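You operate a simulated robot arm through the tools that you are given. There is no shell and no other tool. Be economical: measure what you need, move in short steps, check, and stop when the job is done.

You are at the controls of a simulated robot arm. One attempt, no reset.

TASK
Take the collar off the mould and strike the sand off flush.
Fine: free both catches, collar on the blue pad; yellow bar, put back. Set down upright: yellow bar.

It is judged by the outcome, as a careful person would: the job done as asked, and still so three seconds after it is handed in. It fails if anything else is knocked over, pushed out of place, dropped, spilled or broken.

THE ROBOT
A 6-joint arm with a two-finger parallel gripper, fixed in place. Base frame: the origin is at the foot of the arm, x ahead of it, y to its left, z up; the work surface is at about z = 853. Units: mm, degrees, N and s.
With the tool pointing down near the work surface it reaches from about 240 to 640 mm from the base axis. Its first joint turns from -66.0 to 66.0 degrees. Payload 2.7 kg.
The tool frame sits at the grasp point between the pads (the TCP): z along the fingers, y along the line on which they close. The tips reach 23 mm beyond it. The gripper opens to 94 mm. The fingers are 38 mm wide and 10 mm thick; the gripper's body (54 by 96 mm) begins 39 mm behind the TCP.
Orientation is that of the tool frame in the base frame, as a unit quaternion [w, x, y, z]. With the fingers straight down and closing along the base's y, the tool's x points along the base's -x, its y along +y and its z along -z.

THE INTERFACE
- The arm moves only by the tool step_arm. Its argument "plan" is a list of rows, each an object of numbers (a shift or turn left out is 0, a gripper value left out holds the last): "dx", "dy", "dz": the shift along the tool's x, y, z in mm; "ax", "ay", "az": the turn, a rotation vector about the tool's x, y, z in rad; "jaw": the finger opening in mm, from 0 to 94. In form: [{"dx": .., "dy": .., "dz": .., "ax": .., "ay": .., "az": .., "jaw": ..}, ...]. A call has 1 to 12 rows; each row is the pose to reach, as a shift and turn from the pose commanded when the call began, along the tool's axes at that moment. Rows are played at 5 a second. More than 50 mm and 8.6 degrees between two rows, or a gripper value outside its range, and nothing of the call is played. Where a pose cannot be reached the arm comes as near as it can. A force on the tool above 40 N (or 10 N above the force at the start of the call, whichever is more), or a blocked arm, ends the call early, and 0.2 s more pass. Each finger travels about 45 mm/s and halts on what it meets, pressing with about 43 N; the grip force reading is that of the motor and also rises with nothing between the fingers. The clock runs only during rows and for 0.2 s after the last one: add rows that repeat a pose to give the fingers time. It gives the time, the measured TCP pose, the force on the tool (base axes), the opening and the grip force at its end, in the units of the frame above (readings bear some noise), with the torque about the TCP (base axes, N m) and any sound that the robot's microphone picked up.
- Cameras (640 x 400 px; columns grow to the right, rows downward): "scene" is fixed at [65.2, -422.9, 1410]; the picture's right is [0.87, -0.50, 0.00], its down [-0.26, -0.46, -0.85] and it looks along [0.42, 0.73, -0.53] (base axes); focal length 321 px, centre (320, 200). "wrist" rides on the gripper at [86, 16, -74] in the tool frame; the picture's right is [-0.18, 0.98, 0.00], its down [-0.58, -0.11, -0.81] and it looks along [-0.79, -0.15, 0.59] (tool axes); focal length 243 px, centre (320, 200). There is no depth. A picture from a camera that has moved, and an enlarged one, comes with that camera's place and axes in the base frame and with its lens.
- get_image(camera): a new picture of that camera. The clock stands still meanwhile.
- enlarge(camera, box): a new picture of the part [left, top, right, bottom] of that camera's present view, enlarged. The clock stands still meanwhile.
- job_done(): hands the job in; it is judged then, once.

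Go step by step. Nothing tells you positions but the pictures and the camera data: compare them with the known pose of the tool, close in by small moves and look again before you grip or let go. The budget is 120 turns and 64 pictures, counting those below and the enlarged ones. Unless the task says otherwise, let go and move clear before handing in, and close with one line.

The tools are called after "Request:" as name(argument=value, ...) on one line, values as JSON. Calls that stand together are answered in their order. step_arm: Moves the arm, as the interface text tells. Its arguments: {"type":"object","properties":{"plan":{"type":"array","items":{"type":"object","properties":{"dx":{"type":"number"},"dy":{"type":"number"},"dz":{"type":"number"},"ax":{"type":"number"},"ay":{"type":"number"},"az":{"type":"number"},"jaw":{"type":"number"}}}}},"required":["plan"]} The other tools are called the same way: get_image (camera) takes a picture; enlarge (camera, box) takes an enlarged picture of a part of a camera's view; job_done () hands the job in.

At the start:

```text
time_s: 0.0
tool_pos: [360.9, 118.5, 1212.3]
orientation: [0.0, 0.0, 1.0, -0.001]
force: [0.1, -0.1, 0.2]
ft_torque: [0.02, -0.02, -0.01]
opening: 94.1
finger_force: 0.0
```

scene: 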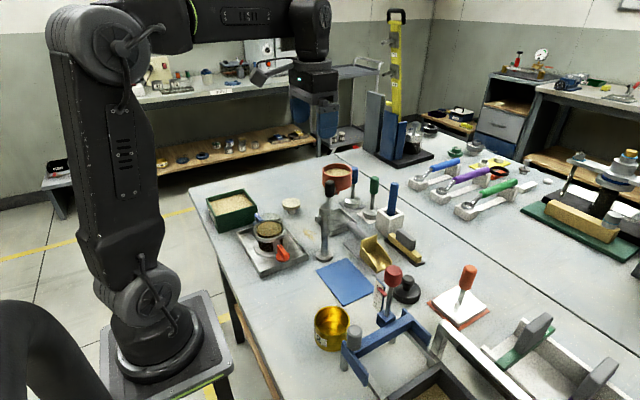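
wrist: 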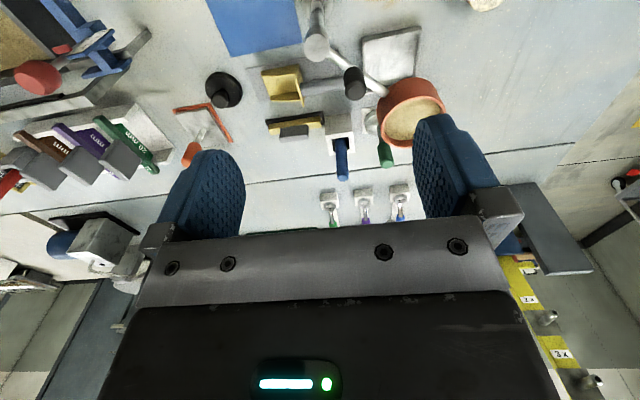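

I see a bench with many tools; the mould with collar seems to be on the metal tray near pixel (270,240), the blue pad at (345,282). I'll look closer.

Request:
enlarge(camera="scene", box=[200, 180, 340, 280])

Request:
enlarge(camera="scene", box=[300, 160, 460, 300])

```text
4.00 times, centred on (270, 230) of scene
camera zoom: at [65.2, -422.9, 1410.0], right [0.87, -0.5, 0.0], down [-0.26, -0.46, -0.85], along [0.42, 0.73, -0.53], focal length 1284 px, centre (520, 80)
```

zoom: 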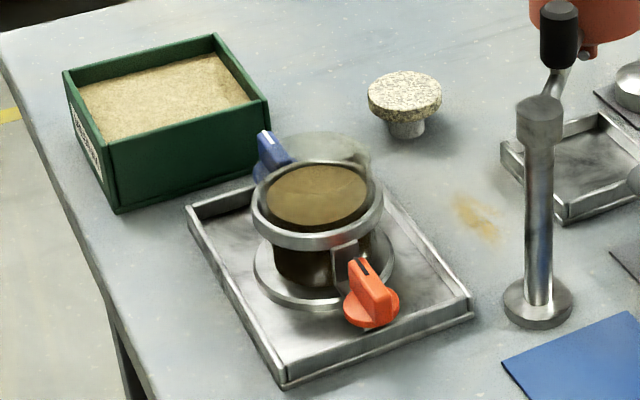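

```text
2.86 times, centred on (380, 230) of scene
camera zoom: at [65.2, -422.9, 1410.0], right [0.87, -0.5, 0.0], down [-0.26, -0.46, -0.85], along [0.42, 0.73, -0.53], focal length 917 px, centre (149, 114)
```

zoom: 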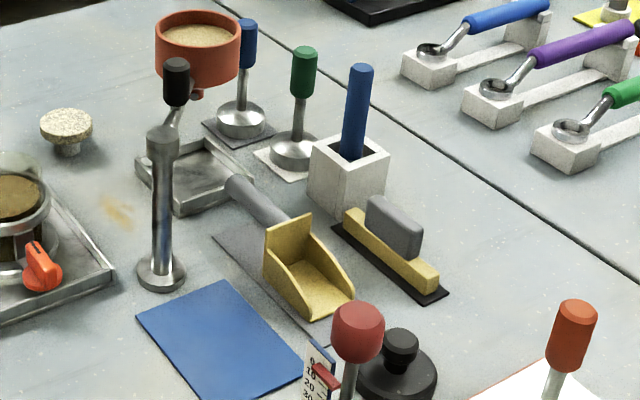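

Request:
enlarge(camera="scene", box=[248, 208, 298, 268])

Request:
step_arm(plan=[{"dx": 20, "dz": 40}, {"dx": 40, "dy": 10, "dz": 80}, {"dx": 60, "dy": 20, "dz": 120}, {"dx": 80, "dy": 40, "dz": 140}])

```text
6.67 times, centred on (273, 238) of scene
camera zoom: at [65.2, -422.9, 1410.0], right [0.87, -0.5, 0.0], down [-0.26, -0.46, -0.85], along [0.42, 0.73, -0.53], focal length 2140 px, centre (633, -53)
```

zoom: 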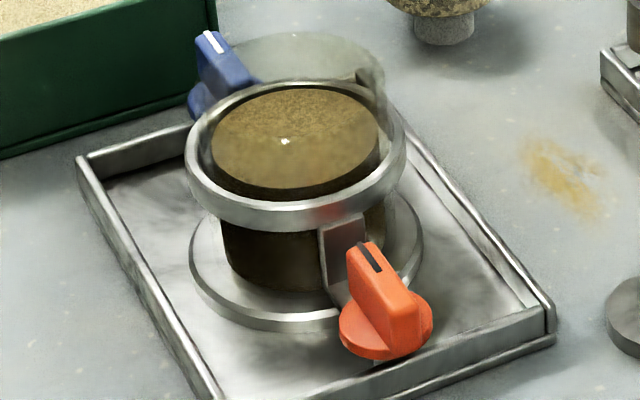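

```text
time_s: 1.0
tool_pos: [280.1, 158.7, 1071.3]
orientation: [0.001, 0.0, 1.0, 0.0]
force: [0.4, -0.5, -0.4]
ft_torque: [0.02, 0.02, 0.01]
opening: 94.0
finger_force: 0.1
```

Request:
get_image(camera="wrist")

Request:
get_image(camera="scene")

```text
58 pictures are left
camera wrist: at [194.3, 175.1, 1145.3], right [0.18, 0.98, 0.0], down [0.58, -0.11, 0.81], along [0.79, -0.15, -0.59], focal length 243 px, centre (320, 200)
```

wrist: 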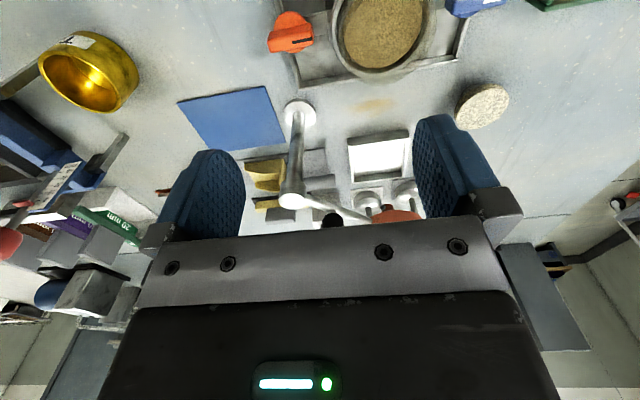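

```text
57 pictures are left
```

scene: 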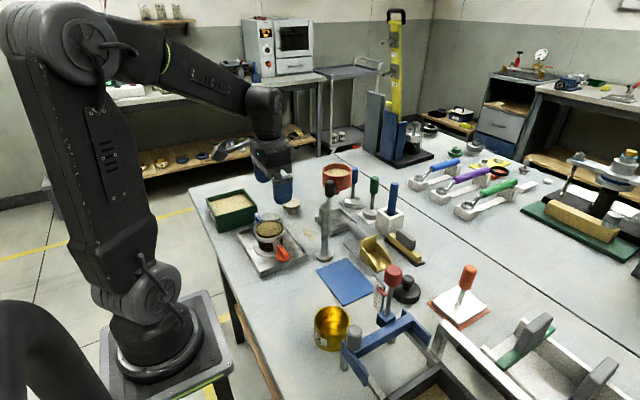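

Request:
enlarge(camera="wrist", box=[250, 0, 530, 110])

```text
2.29 times, centred on (390, 55) of wrist
camera zoom: at [194.3, 175.1, 1145.3], right [0.18, 0.98, 0.0], down [0.58, -0.11, 0.81], along [0.79, -0.15, -0.59], focal length 555 px, centre (160, 531)
```

zoom: 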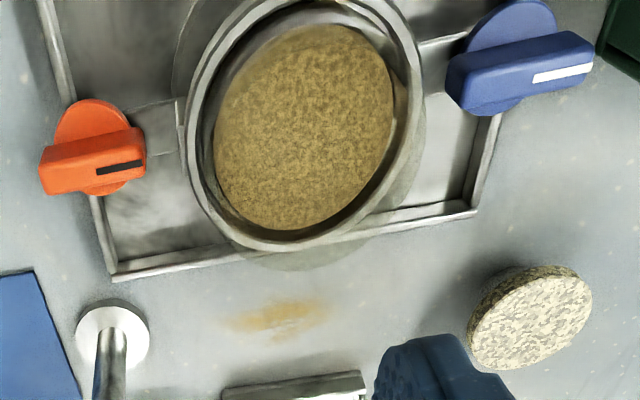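

Request:
enlarge(camera="scene", box=[262, 228, 294, 268])

Request:
enlarge(camera="scene", box=[246, 208, 282, 233])

```text
10.00 times, centred on (278, 248) of scene
camera zoom: at [65.2, -422.9, 1410.0], right [0.87, -0.5, 0.0], down [-0.26, -0.46, -0.85], along [0.42, 0.73, -0.53], focal length 3210 px, centre (740, -280)
```

zoom: 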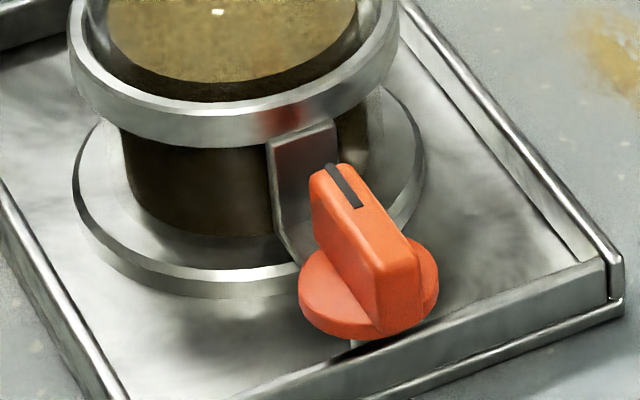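

```text
16.00 times, centred on (264, 220) of scene
camera zoom: at [65.2, -422.9, 1410.0], right [0.87, -0.5, 0.0], down [-0.26, -0.46, -0.85], along [0.42, 0.73, -0.53], focal length 5136 px, centre (1216, -128)
```

zoom: 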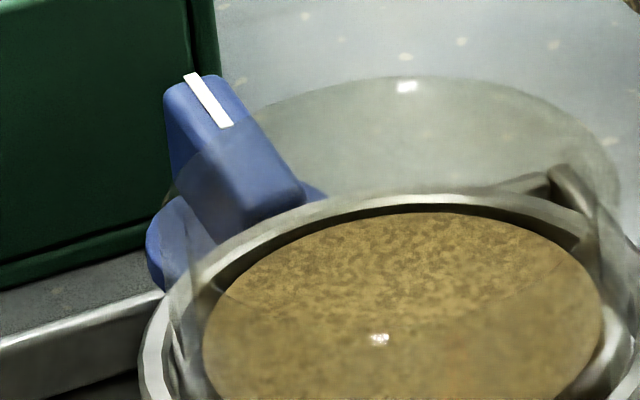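

The knobs are vertical-axis turn catches with bars along base y: orange at about (279,133,~900), blue across the mould near (281,287). I'll rotate the gripper by 90° and move over the orange one, to look down on it.

Request:
step_arm(plan=[{"az": -0.143, "dy": -3, "dz": 6}, {"az": -0.286, "dy": -6, "dz": 12}, {"az": -0.428, "dy": -9, "dz": 18}, {"az": -0.571, "dy": -12, "dz": 24}, {"az": -0.714, "dy": -15, "dz": 30}, {"az": -0.857, "dy": -18, "dz": 36}, {"az": -1.0, "dy": -21, "dz": 42}, {"az": -1.142, "dy": -24, "dz": 48}, {"az": -1.285, "dy": -26, "dz": 52}, {"az": -1.428, "dy": -26, "dz": 57}, {"az": -1.571, "dy": -26, "dz": 61}])

Request:
get_image(camera="wrist")

Request:
enlarge(camera="scene", box=[220, 150, 348, 280])

```text
time_s: 3.4
tool_pos: [281.1, 131.0, 1009.9]
orientation: [0.0, 0.709, -0.705, 0.0]
force: [0.0, -0.9, -0.3]
ft_torque: [0.03, 0.01, 0.02]
opening: 94.2
finger_force: 0.2
```

```text
53 pictures are left
camera wrist: at [264.6, 45.6, 1085.0], right [-0.98, 0.18, 0.0], down [0.11, 0.58, 0.81], along [0.15, 0.79, -0.59], focal length 243 px, centre (320, 200)
```

wrist: 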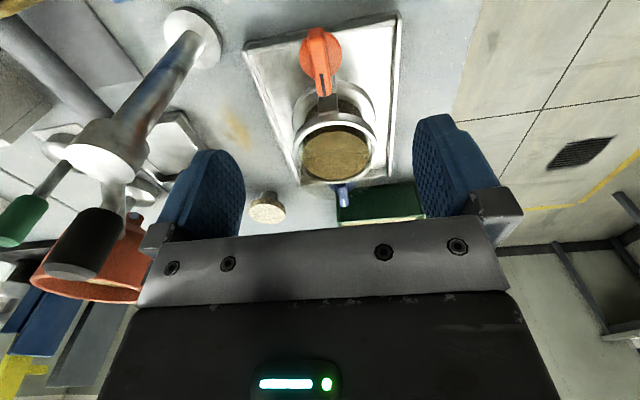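

```text
3.08 times, centred on (284, 215) of scene
camera zoom: at [65.2, -422.9, 1410.0], right [0.87, -0.5, 0.0], down [-0.26, -0.46, -0.85], along [0.42, 0.73, -0.53], focal length 988 px, centre (431, 154)
```

zoom: 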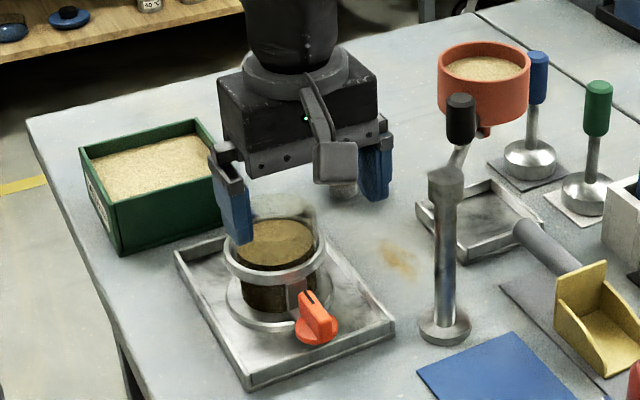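

Request:
enlarge(camera="wrist", box=[230, 0, 420, 120])

```text
3.33 times, centred on (325, 60) of wrist
camera zoom: at [264.6, 45.6, 1085.0], right [-0.98, 0.18, 0.0], down [0.11, 0.58, 0.81], along [0.15, 0.79, -0.59], focal length 809 px, centre (303, 667)
```

zoom: 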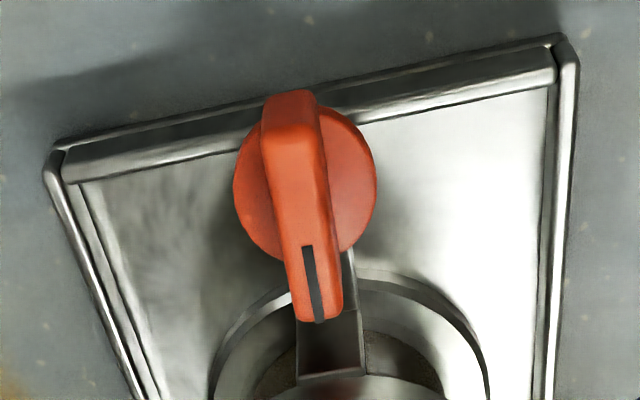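

Request:
step_arm(plan=[{"dx": 2, "dy": 1, "dz": 20, "jaw": 60}, {"dx": 2, "dy": 1, "dz": 45, "jaw": 50}, {"dx": 2, "dy": 1, "dz": 70, "jaw": 45}, {"dx": 2, "dy": 1, "dz": 90, "jaw": 45}, {"dx": 2, "dy": 1, "dz": 100, "jaw": 45}])

Request:
get_image(camera="wrist")

Request:
enlarge(camera="scene", box=[230, 200, 310, 270])

```text
time_s: 4.6
tool_pos: [279.2, 129.8, 911.8]
orientation: [0.0, 0.707, -0.707, 0.0]
force: [0.0, -0.2, 0.0]
ft_torque: [0.0, 0.0, 0.04]
opening: 45.0
finger_force: 0.1
```

```text
50 pictures are left
camera wrist: at [263.5, 43.8, 985.4], right [-0.98, 0.18, 0.0], down [0.11, 0.58, 0.81], along [0.15, 0.79, -0.59], focal length 243 px, centre (320, 200)
```

wrist: 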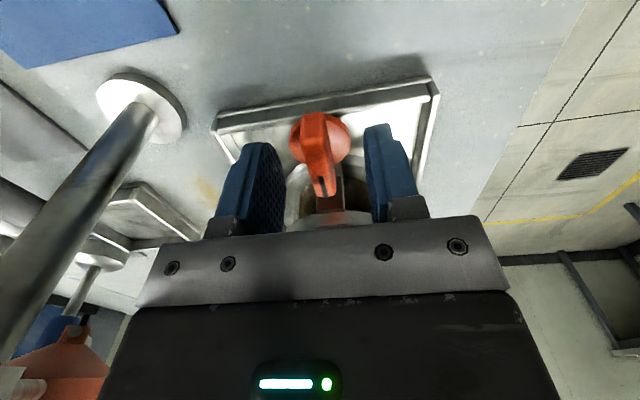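

```text
5.71 times, centred on (270, 235) of scene
camera zoom: at [65.2, -422.9, 1410.0], right [0.87, -0.5, 0.0], down [-0.26, -0.46, -0.85], along [0.42, 0.73, -0.53], focal length 1834 px, centre (606, 0)
```

zoom: 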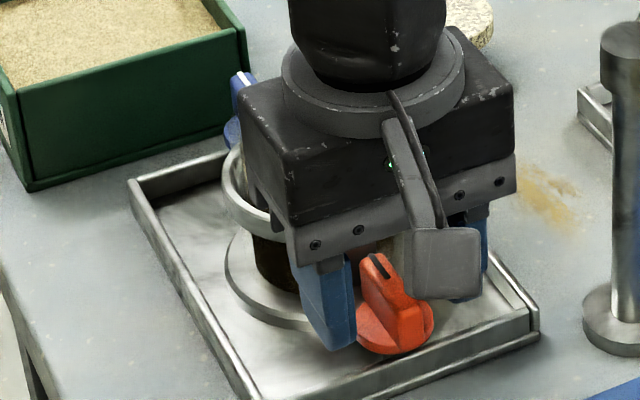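

The bar sits between the fingers. I'll go down a few mm more and close on it.

Request:
step_arm(plan=[{"dz": 4}, {"dz": 4, "jaw": 30}, {"dz": 4, "jaw": 12}, {"dz": 4, "jaw": 6}, {"dz": 4, "jaw": 6}, {"dz": 4, "jaw": 6}])

```text
time_s: 6.0
tool_pos: [280.5, 129.4, 906.6]
orientation: [0.0, 0.707, -0.707, 0.0]
force: [10.4, -0.6, -10.5]
ft_torque: [0.17, -0.02, -0.02]
opening: 11.8
finger_force: 44.8
```

Request:
step_arm(plan=[{"dz": 3.5, "dy": -1, "az": 0.05}, {"dz": 3.5, "dy": -1, "az": 0.1}, {"dz": 3.5, "dy": -1, "az": 0.15}])

```text
time_s: 6.4
tool_pos: [280.0, 131.9, 907.2]
orientation: [-0.001, -0.697, 0.717, -0.001]
force: [-5.4, -1.8, 7.7]
ft_torque: [0.62, 0.12, 1.88]
opening: 12.7
finger_force: 44.9
stopped in row 2: the force on the tool passed its limit (the readings are from after the stop); the commanded pose is now the measured one
```

Request:
step_arm(plan=[{"dx": 2.5, "az": -0.03}, {"dx": 2.5, "az": -0.08}, {"dx": 2.5, "az": -0.13}])

```text
time_s: 7.4
tool_pos: [279.9, 129.6, 906.2]
orientation: [-0.001, 0.739, -0.674, 0.001]
force: [-4.8, 9.5, 0.9]
ft_torque: [-0.72, 0.38, -0.04]
opening: 11.8
finger_force: 44.8
stopped in row 3: the force on the tool passed its limit (the readings are from after the stop); the commanded pose is now the measured one
```

The counter-clockwise turn seems to go. I'll continue in small steps.

Request:
step_arm(plan=[{"az": -0.04}, {"az": -0.08}, {"az": -0.12}, {"az": -0.16}, {"az": -0.2}])

```text
time_s: 8.6
tool_pos: [280.1, 130.1, 906.6]
orientation: [-0.002, 0.802, -0.597, 0.0]
force: [-12.0, 13.1, 8.8]
ft_torque: [1.31, 0.96, -0.02]
opening: 12.0
finger_force: 44.9
```

Request:
step_arm(plan=[{"az": -0.05, "dx": -0.8, "dy": 0.3, "dz": -0.5}, {"az": -0.1, "dx": -0.8, "dy": 0.3, "dz": -0.5}, {"az": -0.15, "dx": -0.8, "dy": 0.3, "dz": -0.5}, {"az": -0.2, "dx": -0.8, "dy": 0.3, "dz": -0.5}, {"az": -0.25, "dx": -0.8, "dy": 0.3, "dz": -0.5}, {"az": -0.3, "dx": -0.8, "dy": 0.3, "dz": -0.5}])

```text
time_s: 10.2
tool_pos: [280.0, 130.4, 905.1]
orientation: [-0.003, 0.883, -0.47, 0.0]
force: [6.1, 2.0, -6.6]
ft_torque: [0.13, 0.74, 0.01]
opening: 11.8
finger_force: 44.9
stopped in row 6: the force on the tool passed its limit (the readings are from after the stop); the commanded pose is now the measured one
```

Request:
step_arm(plan=[{"az": -0.05, "dz": -0.5}, {"az": -0.1, "dz": -0.5}, {"az": -0.15, "dz": -0.5}, {"az": -0.2, "dz": -0.5}, {"az": -0.25, "dz": -0.5}, {"az": -0.3, "dz": -0.5}, {"az": -0.35, "dz": -0.5}])

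Request:
enlarge(camera="scene", box=[230, 200, 310, 270])

```text
time_s: 11.2
tool_pos: [281.2, 129.4, 907.3]
orientation: [-0.002, 0.925, -0.381, 0.003]
force: [6.3, 2.2, -5.7]
ft_torque: [0.04, 0.92, -0.01]
opening: 11.9
finger_force: 44.8
stopped in row 5: the force on the tool passed its limit (the readings are from after the stop); the commanded pose is now the measured one
```

```text
5.71 times, centred on (270, 235) of scene
camera zoom: at [65.5, -422.8, 1410.0], right [0.87, -0.5, 0.0], down [-0.26, -0.46, -0.85], along [0.42, 0.73, -0.53], focal length 1834 px, centre (606, 0)
```

zoom: 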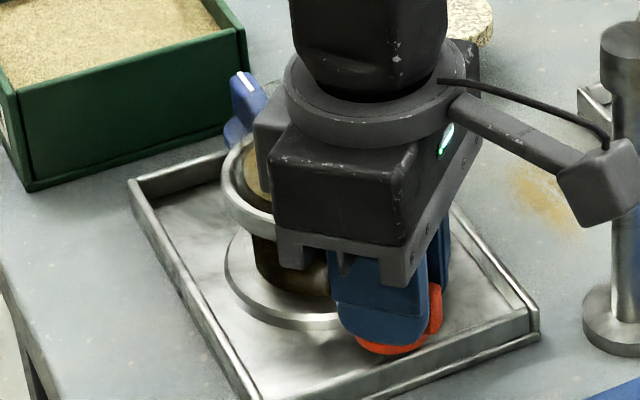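

The knob has turned 45° and the wrist camera is nearing the post, so I'll release, lift, and regrip with the hand turned by 180°.

Request:
step_arm(plan=[{"jaw": 25}, {"jaw": 35}, {"dz": -20}, {"dz": -50}, {"dz": -80}, {"dz": -100}, {"dz": -100, "az": 0.14}, {"dz": -100, "az": 0.28}, {"dz": -100, "az": 0.42}, {"dz": -100, "az": 0.56}, {"dz": -100, "az": 0.7}, {"dz": -100, "az": 0.84}])

Request:
step_arm(plan=[{"az": 0.14}, {"az": 0.28}, {"az": 0.42}, {"az": 0.56}, {"az": 0.7}, {"az": 0.84}, {"az": 0.98}, {"az": 1.12}, {"az": 1.26}, {"az": 1.4}, {"az": 1.54}])

Request:
step_arm(plan=[{"az": 0.14}, {"az": 0.28}, {"az": 0.42}, {"az": 0.56}, {"az": 0.7}, {"az": 0.761}])

Request:
get_image(camera="wrist")

Request:
enlarge(camera="scene", box=[230, 170, 320, 270])

```text
time_s: 13.8
tool_pos: [280.4, 131.2, 1007.4]
orientation: [0.003, -0.688, 0.726, -0.001]
force: [0.1, 0.4, 0.3]
ft_torque: [0.01, -0.01, -0.03]
opening: 35.1
finger_force: 0.1
```

```text
time_s: 16.2
tool_pos: [279.8, 129.7, 1006.7]
orientation: [0.003, 0.013, 1.0, 0.001]
force: [-0.2, -0.3, 0.7]
ft_torque: [0.03, -0.03, -0.02]
opening: 35.1
finger_force: 0.0
```

```text
time_s: 17.6
tool_pos: [280.2, 129.8, 1006.9]
orientation: [0.002, 0.382, 0.924, 0.003]
force: [-0.2, -0.7, 0.6]
ft_torque: [0.0, 0.01, -0.03]
opening: 34.9
finger_force: 0.0
```

```text
47 pictures are left
camera wrist: at [230.2, 202.7, 1081.3], right [0.82, 0.57, 0.01], down [0.33, -0.49, 0.81], along [0.46, -0.66, -0.59], focal length 243 px, centre (320, 200)
```

wrist: 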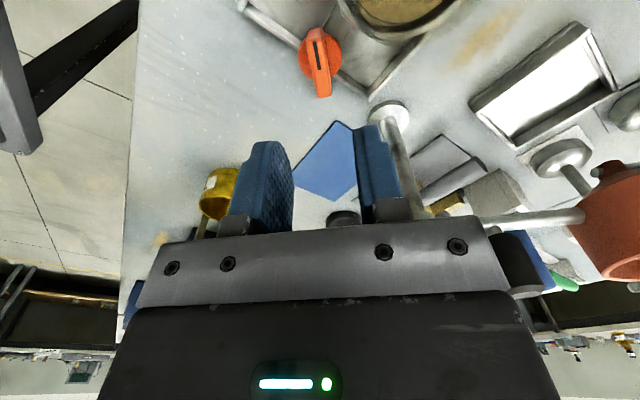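

```text
4.00 times, centred on (275, 220) of scene
camera zoom: at [65.2, -422.9, 1410.0], right [0.87, -0.5, 0.0], down [-0.26, -0.46, -0.85], along [0.42, 0.73, -0.53], focal length 1284 px, centre (500, 120)
```

zoom: 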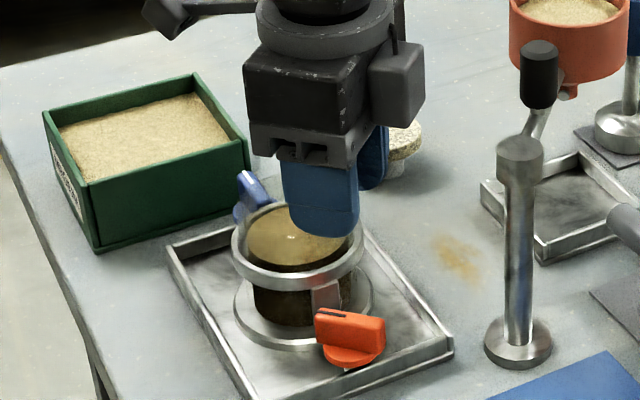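

Request:
step_arm(plan=[{"dz": 30, "jaw": 40}, {"dz": 60}, {"dz": 85}, {"dz": 97}, {"dz": 97, "jaw": 20}, {"dz": 97, "jaw": 8}, {"dz": 97, "jaw": 6}, {"dz": 97, "jaw": 6}])

Request:
enlarge(camera="scene", box=[230, 190, 310, 270])

```text
time_s: 19.4
tool_pos: [281.9, 129.8, 911.9]
orientation: [0.002, 0.381, 0.925, 0.003]
force: [8.2, 9.1, -8.8]
ft_torque: [-0.43, 0.02, -0.01]
opening: 11.7
finger_force: 44.8
```

```text
5.00 times, centred on (270, 230) of scene
camera zoom: at [65.5, -422.6, 1410.0], right [0.87, -0.5, 0.0], down [-0.26, -0.46, -0.85], along [0.42, 0.73, -0.53], focal length 1605 px, centre (570, 50)
```

zoom: 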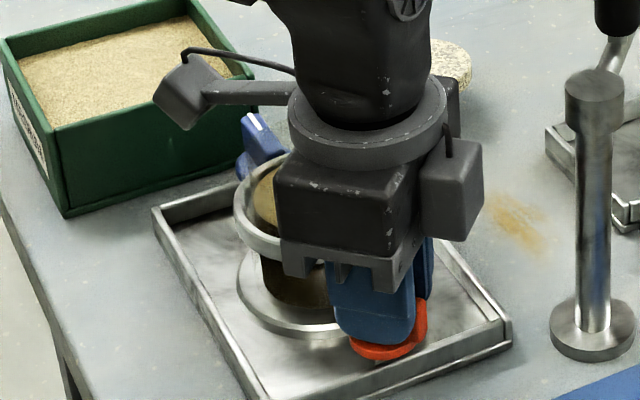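

Gripped again. Continuing counter-clockwise.

Request:
step_arm(plan=[{"az": -0.06}, {"az": -0.12}, {"az": -0.18}, {"az": -0.24}, {"az": -0.3}, {"az": -0.36}, {"az": -0.42}])

```text
time_s: 20.9
tool_pos: [281.5, 130.1, 911.9]
orientation: [0.003, 0.198, 0.98, 0.001]
force: [-3.3, 1.7, 1.8]
ft_torque: [-0.74, -0.54, 0.0]
opening: 12.0
finger_force: 44.8
stopped in row 7: the force on the tool passed its limit (the readings are from after the stop); the commanded pose is now the measured one
```

Request:
step_arm(plan=[{"az": -0.06}, {"az": -0.12}, {"az": -0.18}, {"az": -0.24}, {"az": -0.3}, {"az": -0.36}, {"az": -0.4}])

```text
time_s: 22.5
tool_pos: [282.2, 131.5, 910.3]
orientation: [0.003, -0.001, 1.0, 0.001]
force: [-10.0, 10.5, 4.6]
ft_torque: [-0.16, 1.33, -0.25]
opening: 12.1
finger_force: 44.8
```

Request:
step_arm(plan=[{"dx": 0.5, "dy": -1, "az": -0.04}, {"dx": 0.5, "dy": -1, "az": -0.08}, {"dx": 0.5, "dy": -1, "az": -0.12}])

Request:
enlarge(camera="scene", box=[230, 190, 310, 270])

```text
time_s: 23.3
tool_pos: [281.9, 131.3, 911.4]
orientation: [0.007, -0.059, 0.998, 0.003]
force: [5.4, 21.0, -16.0]
ft_torque: [-0.1, -0.23, -1.98]
opening: 15.8
finger_force: 45.2
```

```text
5.00 times, centred on (270, 230) of scene
camera zoom: at [65.5, -422.3, 1410.2], right [0.87, -0.5, 0.0], down [-0.26, -0.46, -0.85], along [0.42, 0.73, -0.53], focal length 1605 px, centre (570, 50)
```

zoom: 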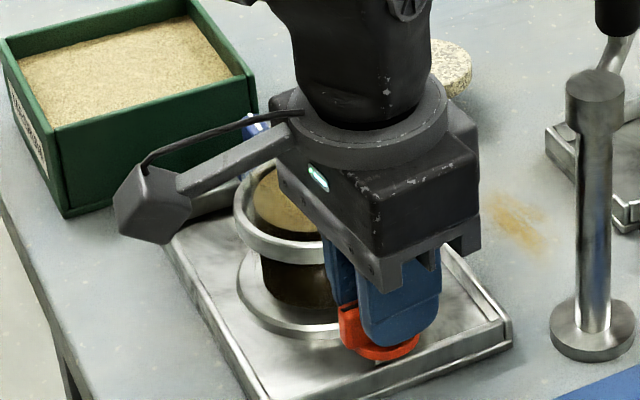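

The catch hit its stop at about 90° (torque −2 N·m). I'll relax, release, lift and move toward the blue catch.

Request:
step_arm(plan=[{"dx": -0.5, "dy": 1, "az": 0.06}, {"dx": -0.5, "dy": 1, "az": 0.12}, {"dx": -0.5, "dy": 1, "az": 0.12, "jaw": 22}, {"dx": -0.5, "dy": 1, "az": 0.12, "jaw": 30}, {"dz": -20, "az": 0.12}, {"dz": -50, "az": 0.12}, {"dz": -90, "az": 0.12}, {"dz": -120, "az": 0.12}])

Request:
step_arm(plan=[{"dy": 40, "dz": -20}, {"dy": 80, "dz": -30}, {"dx": 20, "dy": 100, "dz": -30}, {"dx": 40, "dy": 110, "dz": -30}])

Request:
get_image(camera="wrist")

Request:
enlarge(camera="scene", box=[230, 190, 310, 270])

```text
time_s: 25.1
tool_pos: [277.1, 128.4, 1030.7]
orientation: [0.003, -0.001, 1.0, 0.002]
force: [0.4, 0.0, -0.2]
ft_torque: [0.0, -0.03, -0.01]
opening: 30.1
finger_force: 0.1
```

```text
time_s: 26.1
tool_pos: [238.7, 239.3, 1062.4]
orientation: [0.004, 0.001, 1.0, 0.002]
force: [-0.5, -0.4, 1.0]
ft_torque: [-0.04, -0.03, -0.01]
opening: 30.1
finger_force: 0.0
```

```text
43 pictures are left
camera wrist: at [151.8, 255.6, 1135.7], right [0.18, 0.98, 0.01], down [0.57, -0.11, 0.81], along [0.8, -0.15, -0.59], focal length 243 px, centre (320, 200)
```

wrist: 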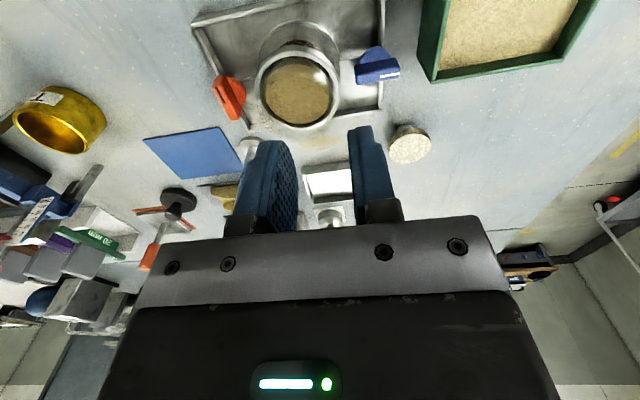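

```text
5.00 times, centred on (270, 230) of scene
camera zoom: at [65.3, -422.9, 1410.0], right [0.87, -0.5, 0.0], down [-0.26, -0.46, -0.85], along [0.42, 0.73, -0.53], focal length 1605 px, centre (570, 50)
```

zoom: 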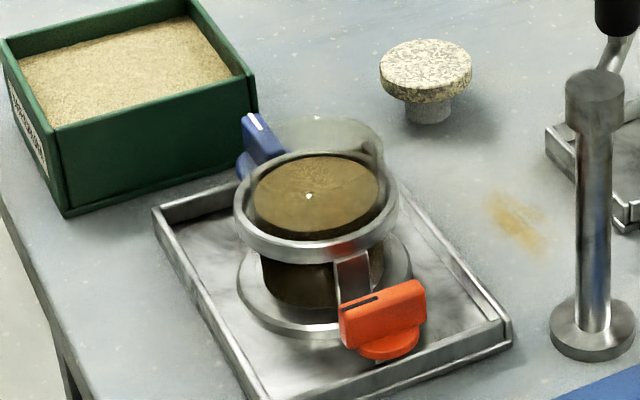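

Request:
enlarge(camera="wrist", box=[190, 10, 430, 150])

```text
2.67 times, centred on (310, 80) of wrist
camera zoom: at [151.8, 255.6, 1135.7], right [0.18, 0.98, 0.01], down [0.57, -0.11, 0.81], along [0.8, -0.15, -0.59], focal length 647 px, centre (347, 520)
```

zoom: 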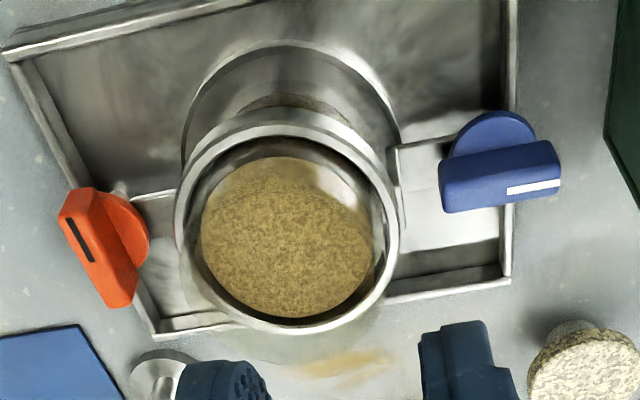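

Request:
step_arm(plan=[{"dx": -4, "dy": 5, "az": -0.143}, {"dx": -8, "dy": 10, "az": -0.286}, {"dx": -12, "dy": 15, "az": -0.428}, {"dx": -16, "dy": 20, "az": -0.571}, {"dx": -20, "dy": 25, "az": -0.714}, {"dx": -24, "dy": 30, "az": -0.857}, {"dx": -28, "dy": 35, "az": -1.0}, {"dx": -32, "dy": 40, "az": -1.142}, {"dx": -36, "dy": 45, "az": -1.285}, {"dx": -40, "dy": 49, "az": -1.428}, {"dx": -43, "dy": 49, "az": -1.571}, {"dx": -43, "dy": 49, "dz": 40, "az": -1.571, "jaw": 50}])

Request:
enlarge(camera="wrist", box=[190, 0, 430, 150])

```text
time_s: 28.7
tool_pos: [282.0, 286.7, 1021.2]
orientation: [-0.004, 0.709, -0.706, 0.002]
force: [-0.4, 0.4, 0.6]
ft_torque: [-0.05, 0.02, -0.01]
opening: 50.0
finger_force: 0.0
```

```text
2.67 times, centred on (310, 75) of wrist
camera zoom: at [265.6, 201.4, 1095.4], right [-0.98, 0.18, -0.01], down [0.1, 0.58, 0.81], along [0.15, 0.8, -0.59], focal length 647 px, centre (347, 533)
```

zoom: 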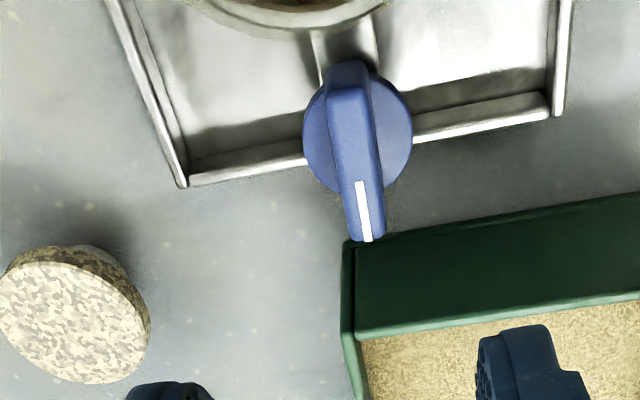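

Request:
step_arm(plan=[{"dx": -1.3, "dy": 2, "dz": 30, "jaw": 45}, {"dx": -1.3, "dy": 2, "dz": 60}, {"dx": -1.3, "dy": 2, "dz": 85}, {"dx": -1.3, "dy": 2, "dz": 102}, {"dx": -1.3, "dy": 2, "dz": 111}, {"dx": -1.3, "dy": 2, "dz": 111, "jaw": 25}, {"dx": -1.3, "dy": 2, "dz": 111, "jaw": 10}, {"dx": -1.3, "dy": 2, "dz": 111, "jaw": 6}, {"dx": -1.3, "dy": 2, "dz": 111, "jaw": 6}])

Request:
get_image(camera="scene")

```text
time_s: 30.7
tool_pos: [280.7, 288.5, 910.8]
orientation: [-0.003, 0.708, -0.706, 0.002]
force: [-18.8, 4.2, 0.5]
ft_torque: [-0.12, 0.4, -0.01]
opening: 13.6
finger_force: 9.1
```

```text
39 pictures are left
```

scene: 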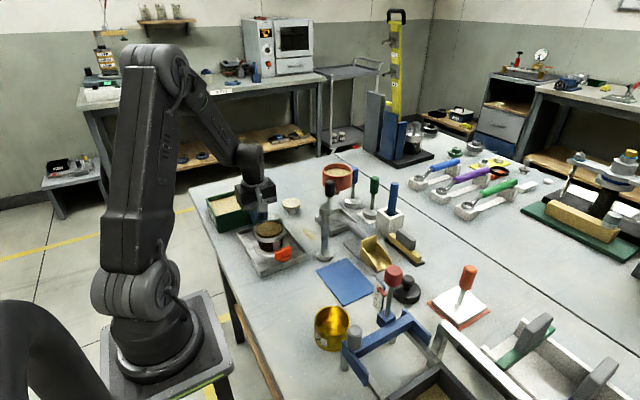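

Request:
step_arm(plan=[{"jaw": 6}, {"jaw": 6}])

Request:
step_arm(plan=[{"az": -0.03}, {"az": -0.06}, {"az": -0.09}])

```text
time_s: 31.3
tool_pos: [280.4, 288.4, 911.0]
orientation: [-0.004, 0.707, -0.707, 0.002]
force: [-19.1, 5.1, -4.8]
ft_torque: [-0.11, 0.44, 0.01]
opening: 15.0
finger_force: 10.6
```

```text
time_s: 32.1
tool_pos: [280.4, 288.4, 911.4]
orientation: [-0.003, 0.74, -0.673, 0.002]
force: [-17.6, 2.3, -5.5]
ft_torque: [0.1, 0.35, -0.07]
opening: 13.9
finger_force: 9.6
```

Request:
get_image(camera="wrist")

Request:
enlarge(camera="scene", box=[230, 180, 310, 250])

```text
38 pictures are left
camera wrist: at [272.3, 202.0, 984.7], right [-1.0, 0.09, -0.01], down [0.05, 0.59, 0.81], along [0.08, 0.8, -0.59], focal length 243 px, centre (320, 200)
```

wrist: 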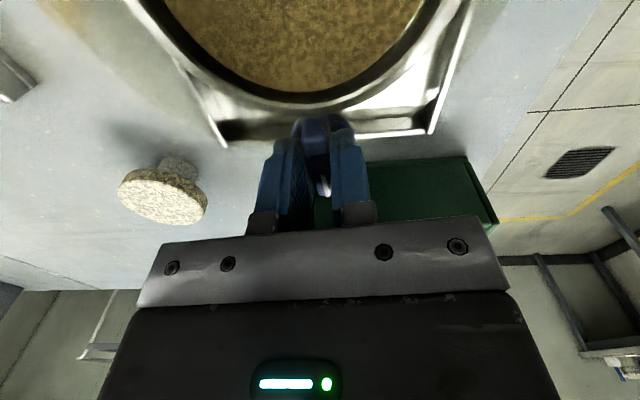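

```text
5.71 times, centred on (270, 215) of scene
camera zoom: at [64.9, -422.8, 1410.0], right [0.87, -0.5, 0.0], down [-0.26, -0.46, -0.85], along [0.42, 0.73, -0.53], focal length 1834 px, centre (606, 114)
```

zoom: 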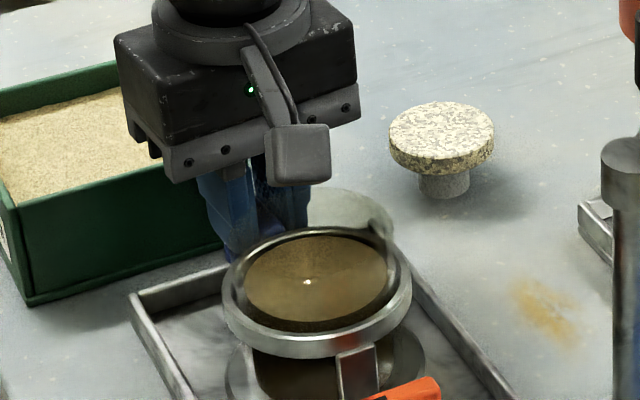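

Request:
step_arm(plan=[{"dy": 1}, {"dy": 1.5}, {"dy": 1.5}])

```text
time_s: 32.9
tool_pos: [279.3, 289.4, 911.6]
orientation: [-0.004, 0.738, -0.675, 0.002]
force: [-8.5, -3.3, -1.4]
ft_torque: [-0.48, 0.69, -0.04]
opening: 12.0
finger_force: 40.6
```

Now the grip is firm. I'll keep turning counter-clockwise and feel for resistance.

Request:
step_arm(plan=[{"dy": 0.5, "az": -0.05}, {"dy": 0.5, "az": -0.1}, {"dy": 0.5, "az": -0.15}])

```text
time_s: 33.7
tool_pos: [280.0, 288.4, 911.6]
orientation: [-0.003, 0.787, -0.617, 0.002]
force: [-7.3, -18.3, 16.1]
ft_torque: [0.82, 1.04, -0.05]
opening: 11.8
finger_force: 44.7
```

Request:
step_arm(plan=[{"az": -0.06}, {"az": -0.12}, {"az": -0.18}, {"az": -0.24}, {"az": -0.3}, {"az": -0.36}, {"az": -0.42}])

```text
time_s: 35.3
tool_pos: [279.0, 288.8, 910.7]
orientation: [-0.003, 0.899, -0.438, 0.003]
force: [2.5, -18.4, 15.4]
ft_torque: [0.13, 1.1, -0.01]
opening: 11.8
finger_force: 45.5
```

Request:
step_arm(plan=[{"az": -0.06}, {"az": -0.12}, {"az": -0.18}, {"az": -0.24}, {"az": -0.3}, {"az": -0.36}, {"az": -0.42}])

Request:
get_image(camera="scene")

```text
time_s: 36.9
tool_pos: [279.7, 289.6, 910.8]
orientation: [-0.002, 0.97, -0.242, 0.004]
force: [14.3, -18.3, 5.7]
ft_torque: [-0.14, 1.07, 0.0]
opening: 12.0
finger_force: 45.2
```

```text
36 pictures are left
```

scene: 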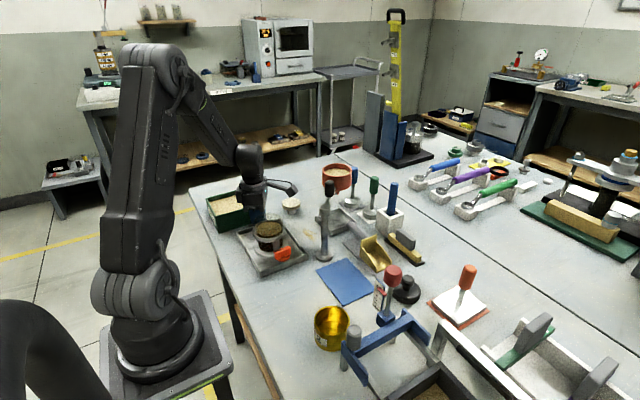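

Request:
step_arm(plan=[{"az": -0.06}, {"az": -0.12}, {"az": -0.18}, {"az": -0.24}, {"az": -0.3}, {"az": -0.36}, {"az": -0.42}, {"az": -0.47}])

```text
time_s: 38.7
tool_pos: [279.1, 289.6, 910.7]
orientation: [-0.002, 1.0, -0.009, 0.003]
force: [9.3, -22.8, 10.5]
ft_torque: [-0.54, -0.14, 0.04]
opening: 11.9
finger_force: 45.1
```

Request:
step_arm(plan=[{"az": -0.04}, {"az": -0.08}, {"az": -0.11}])

```text
time_s: 39.5
tool_pos: [279.1, 288.6, 911.1]
orientation: [-0.002, 0.999, 0.044, 0.004]
force: [0.6, -16.4, 11.2]
ft_torque: [-0.39, 0.54, -1.99]
opening: 14.9
finger_force: 45.7
```

Blue stop felt too. Releasing, lifting and turning the hand back.

Request:
step_arm(plan=[{"az": 0.06}, {"az": 0.11}, {"az": 0.11, "jaw": 22}, {"az": 0.11, "jaw": 30}, {"az": 0.11, "dz": -20}, {"az": 0.11, "dz": -50}, {"az": 0.11, "dz": -90}, {"az": 0.11, "dz": -130}, {"az": 0.25, "dz": -160}, {"az": 0.39, "dz": -160}, {"az": 0.53, "dz": -160}])

Request:
step_arm(plan=[{"az": 0.14, "jaw": 90}, {"az": 0.28}, {"az": 0.42}, {"az": 0.56}, {"az": 0.7}, {"az": 0.84}, {"az": 0.98}, {"az": 1.12}, {"az": 1.147}])

Request:
enlarge(camera="scene", box=[240, 200, 304, 260])

Request:
get_image(camera="wrist")

```text
time_s: 41.9
tool_pos: [277.7, 288.4, 1071.2]
orientation: [-0.003, 0.976, -0.219, 0.004]
force: [-0.3, 0.5, -0.1]
ft_torque: [0.02, 0.01, 0.0]
opening: 30.0
finger_force: 0.2
```

```text
time_s: 43.9
tool_pos: [278.3, 289.3, 1069.8]
orientation: [0.005, -0.7, 0.714, -0.002]
force: [0.9, -0.3, -0.6]
ft_torque: [0.01, 0.02, -0.02]
opening: 89.9
finger_force: 0.0
```

```text
6.67 times, centred on (272, 230) of scene
camera zoom: at [65.2, -422.9, 1410.0], right [0.87, -0.5, 0.0], down [-0.26, -0.46, -0.85], along [0.42, 0.73, -0.53], focal length 2140 px, centre (640, 0)
```

zoom: 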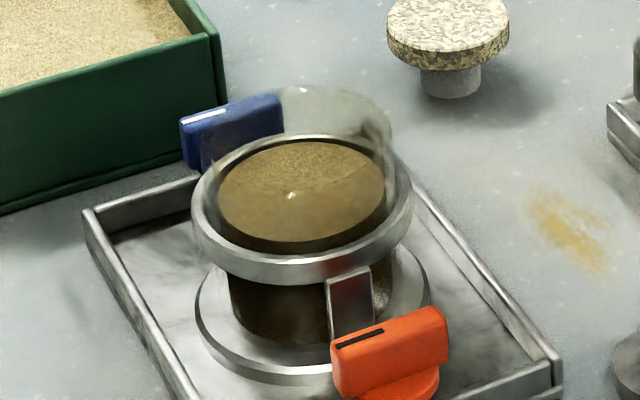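

```text
34 pictures are left
camera wrist: at [259.9, 203.4, 1145.4], right [-0.98, 0.2, -0.01], down [0.11, 0.58, 0.81], along [0.17, 0.79, -0.59], focal length 243 px, centre (320, 200)
```

wrist: 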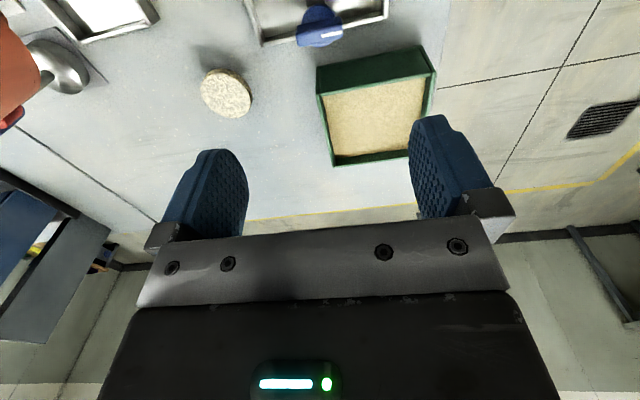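

Both catches show turned 90°. Next I'll move over the mould, hand closing along x (clear of the catches), and check centring.

Request:
step_arm(plan=[{"dx": 40, "dy": -1.5, "az": -0.02, "jaw": 94}, {"dx": 80, "dy": -2, "az": -0.02}, {"dx": 80, "dy": -2, "dz": 30, "az": -0.02}, {"dx": 80, "dy": -2, "dz": 60, "az": -0.02}])

Request:
get_image(camera="wrist")

Request:
enlarge(camera="scene", box=[230, 180, 310, 260])

```text
time_s: 44.9
tool_pos: [279.3, 209.4, 1011.3]
orientation: [-0.005, 0.708, -0.706, 0.002]
force: [1.1, 1.2, 0.1]
ft_torque: [0.01, -0.02, 0.0]
opening: 94.2
finger_force: 0.1
```

```text
33 pictures are left
camera wrist: at [261.7, 122.8, 1084.6], right [-0.98, 0.18, -0.01], down [0.1, 0.58, 0.81], along [0.15, 0.8, -0.59], focal length 243 px, centre (320, 200)
```

wrist: 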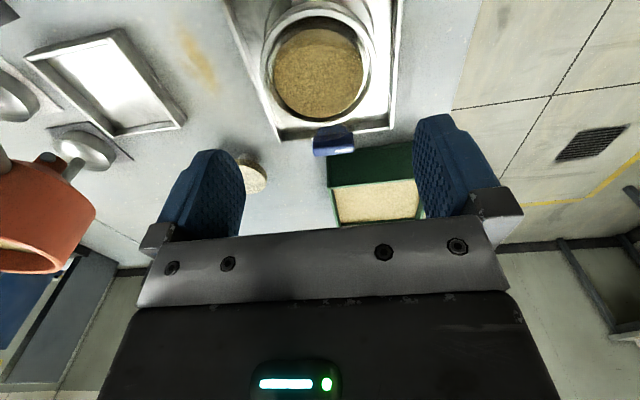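

```text
5.00 times, centred on (270, 220) of scene
camera zoom: at [65.2, -422.9, 1410.0], right [0.87, -0.5, 0.0], down [-0.26, -0.46, -0.85], along [0.42, 0.73, -0.53], focal length 1605 px, centre (570, 100)
```

zoom: 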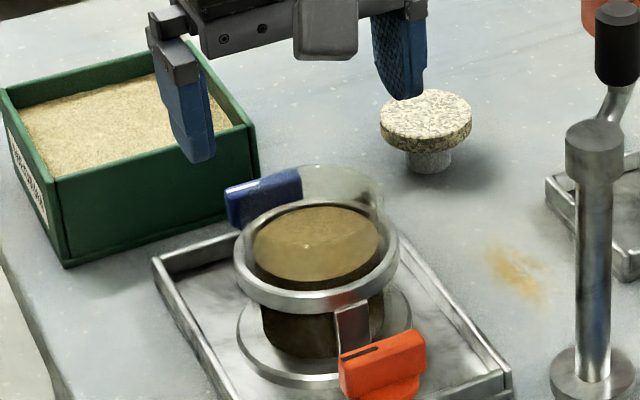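

Request:
enlarge(camera="wrist", box=[220, 0, 420, 160])

```text
2.50 times, centred on (320, 80) of wrist
camera zoom: at [261.7, 122.8, 1084.6], right [-0.98, 0.18, -0.01], down [0.1, 0.58, 0.81], along [0.15, 0.8, -0.59], focal length 606 px, centre (320, 500)
```

zoom: 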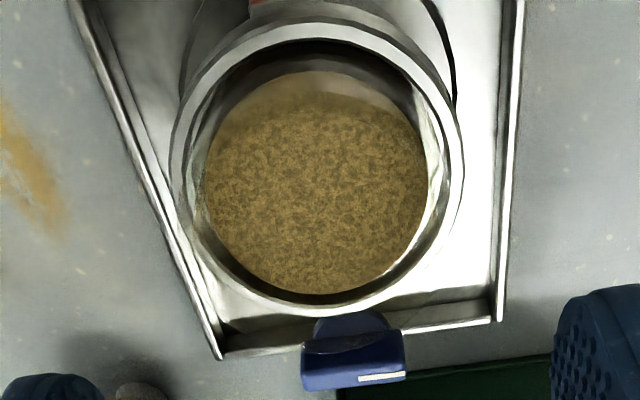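

Request:
step_arm(plan=[{"dz": 20}, {"dz": 40}, {"dz": 55}, {"dz": 63}])

Request:
enlarge(camera="wrist", box=[180, 0, 460, 160])

Request:
enlarge(camera="scene", box=[240, 195, 304, 259])

```text
time_s: 45.9
tool_pos: [279.2, 209.4, 947.1]
orientation: [-0.004, 0.708, -0.706, 0.001]
force: [0.6, 0.5, 0.1]
ft_torque: [0.02, -0.05, 0.04]
opening: 93.9
finger_force: 0.0
```

```text
2.29 times, centred on (320, 80) of wrist
camera zoom: at [263.9, 122.8, 1021.2], right [-0.98, 0.18, -0.01], down [0.1, 0.58, 0.81], along [0.15, 0.8, -0.59], focal length 555 px, centre (320, 474)
```

zoom: 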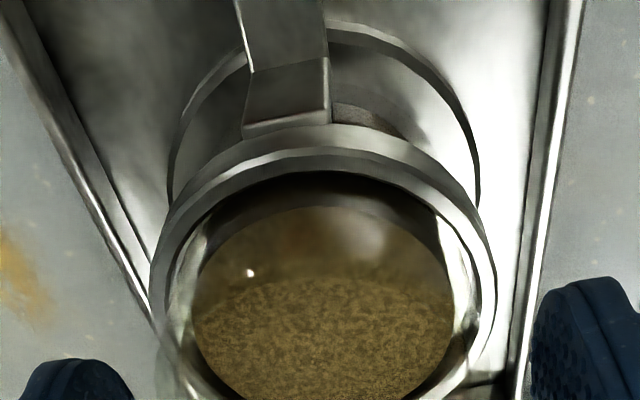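

```text
6.25 times, centred on (272, 227) of scene
camera zoom: at [65.2, -422.9, 1410.0], right [0.87, -0.5, 0.0], down [-0.26, -0.46, -0.85], along [0.42, 0.73, -0.53], focal length 2006 px, centre (620, 31)
```

zoom: 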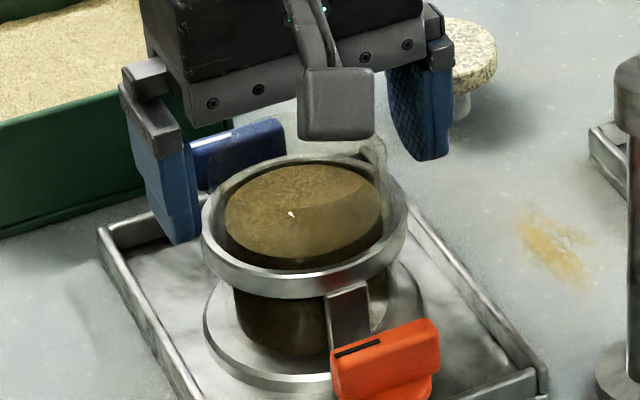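

Request:
step_arm(plan=[{"dy": 1.5, "dz": 8}, {"dy": 1.5, "dz": 16}, {"dy": 1.5, "dz": 24}, {"dy": 1.5, "dz": 33}])

Request:
enlarge(camera="wrist", box=[160, 0, 480, 240])

Request:
enlarge(camera="scene", box=[240, 195, 304, 259])

```text
time_s: 46.9
tool_pos: [279.1, 208.9, 913.6]
orientation: [-0.004, 0.708, -0.706, 0.001]
force: [-0.7, -0.1, 0.5]
ft_torque: [0.02, -0.01, -0.02]
opening: 94.2
finger_force: 0.1
```

```text
1.67 times, centred on (320, 120) of wrist
camera zoom: at [262.3, 122.8, 987.4], right [-0.98, 0.18, -0.01], down [0.1, 0.58, 0.81], along [0.15, 0.8, -0.59], focal length 404 px, centre (320, 333)
```

zoom: 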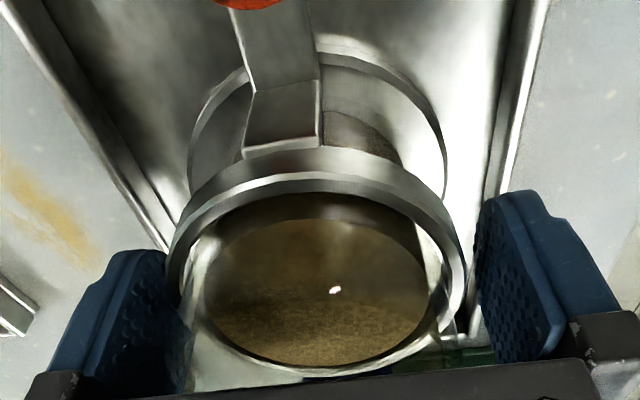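

```text
6.25 times, centred on (272, 227) of scene
camera zoom: at [65.2, -422.9, 1410.0], right [0.87, -0.5, 0.0], down [-0.26, -0.46, -0.85], along [0.42, 0.73, -0.53], focal length 2006 px, centre (620, 31)
```

zoom: 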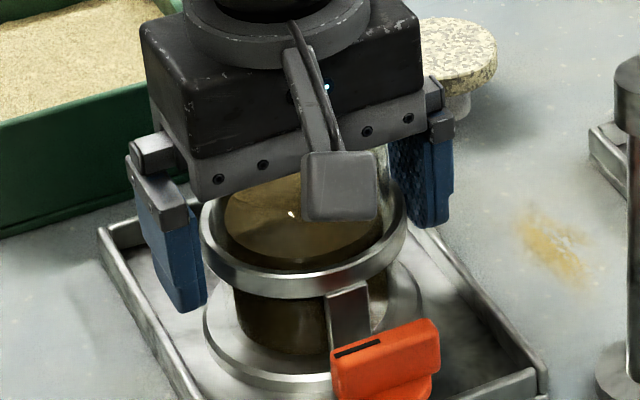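

Request:
step_arm(plan=[{"dy": -1.2}, {"dy": -1.2, "jaw": 90}, {"dy": -1.2, "jaw": 86}, {"dy": -1.2, "jaw": 84}])

```text
time_s: 47.9
tool_pos: [280.0, 209.8, 913.6]
orientation: [-0.004, 0.708, -0.707, 0.001]
force: [-1.1, -0.1, 0.3]
ft_torque: [0.01, -0.03, 0.02]
opening: 84.0
finger_force: 0.4
```

Request:
step_arm(plan=[{"jaw": 82}, {"jaw": 80}, {"jaw": 78}, {"jaw": 76}])

```text
time_s: 48.9
tool_pos: [280.2, 209.1, 914.1]
orientation: [-0.004, 0.709, -0.706, 0.001]
force: [-1.3, 0.0, -0.1]
ft_torque: [-0.05, 0.03, -0.02]
opening: 82.8
finger_force: 43.0
```

Gripped at 82.8 mm with hardly any side force. Lifting straight up in small steps.

Request:
step_arm(plan=[{"dz": -1.5, "jaw": 74}, {"dz": -4}, {"dz": -8}, {"dz": -14}, {"dz": -20}])

Request:
enlarge(camera="scene", box=[240, 190, 304, 259])

```text
time_s: 50.1
tool_pos: [278.8, 210.2, 934.8]
orientation: [-0.004, 0.708, -0.706, 0.002]
force: [0.6, -0.4, -1.7]
ft_torque: [0.01, 0.0, -0.02]
opening: 82.9
finger_force: 42.9
```

```text
5.80 times, centred on (272, 224) of scene
camera zoom: at [65.3, -422.9, 1410.0], right [0.87, -0.5, 0.0], down [-0.26, -0.46, -0.85], along [0.42, 0.73, -0.53], focal length 1861 px, centre (598, 58)
```

zoom: 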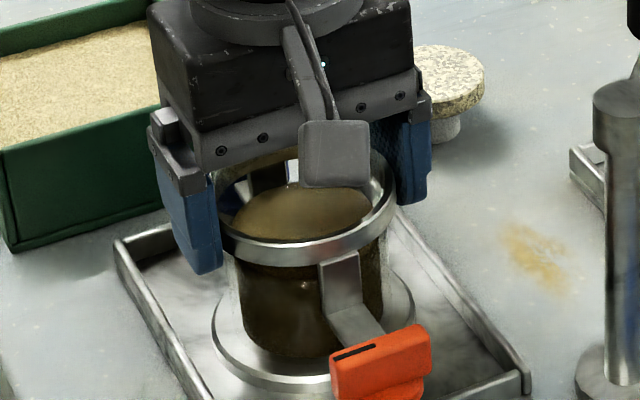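

The collar (ring plus two feet brackets) rises freely at −1.7 N; the mould stays. Continuing up.

Request:
step_arm(plan=[{"dz": -8}, {"dz": -18}, {"dz": -30}, {"dz": -45}, {"dz": -65}, {"dz": -85}])

Request:
enlarge(camera="scene", box=[230, 170, 310, 260])

```text
time_s: 51.5
tool_pos: [279.2, 210.6, 1020.7]
orientation: [-0.005, 0.708, -0.706, 0.002]
force: [0.8, -0.5, -1.7]
ft_torque: [-0.03, -0.02, 0.0]
opening: 82.8
finger_force: 43.0
```

```text
4.44 times, centred on (270, 215) of scene
camera zoom: at [65.3, -422.9, 1410.0], right [0.87, -0.5, 0.0], down [-0.26, -0.46, -0.85], along [0.42, 0.73, -0.53], focal length 1427 px, centre (542, 133)
```

zoom: 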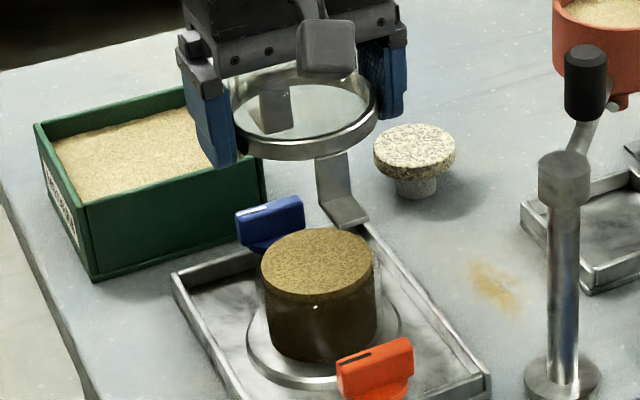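

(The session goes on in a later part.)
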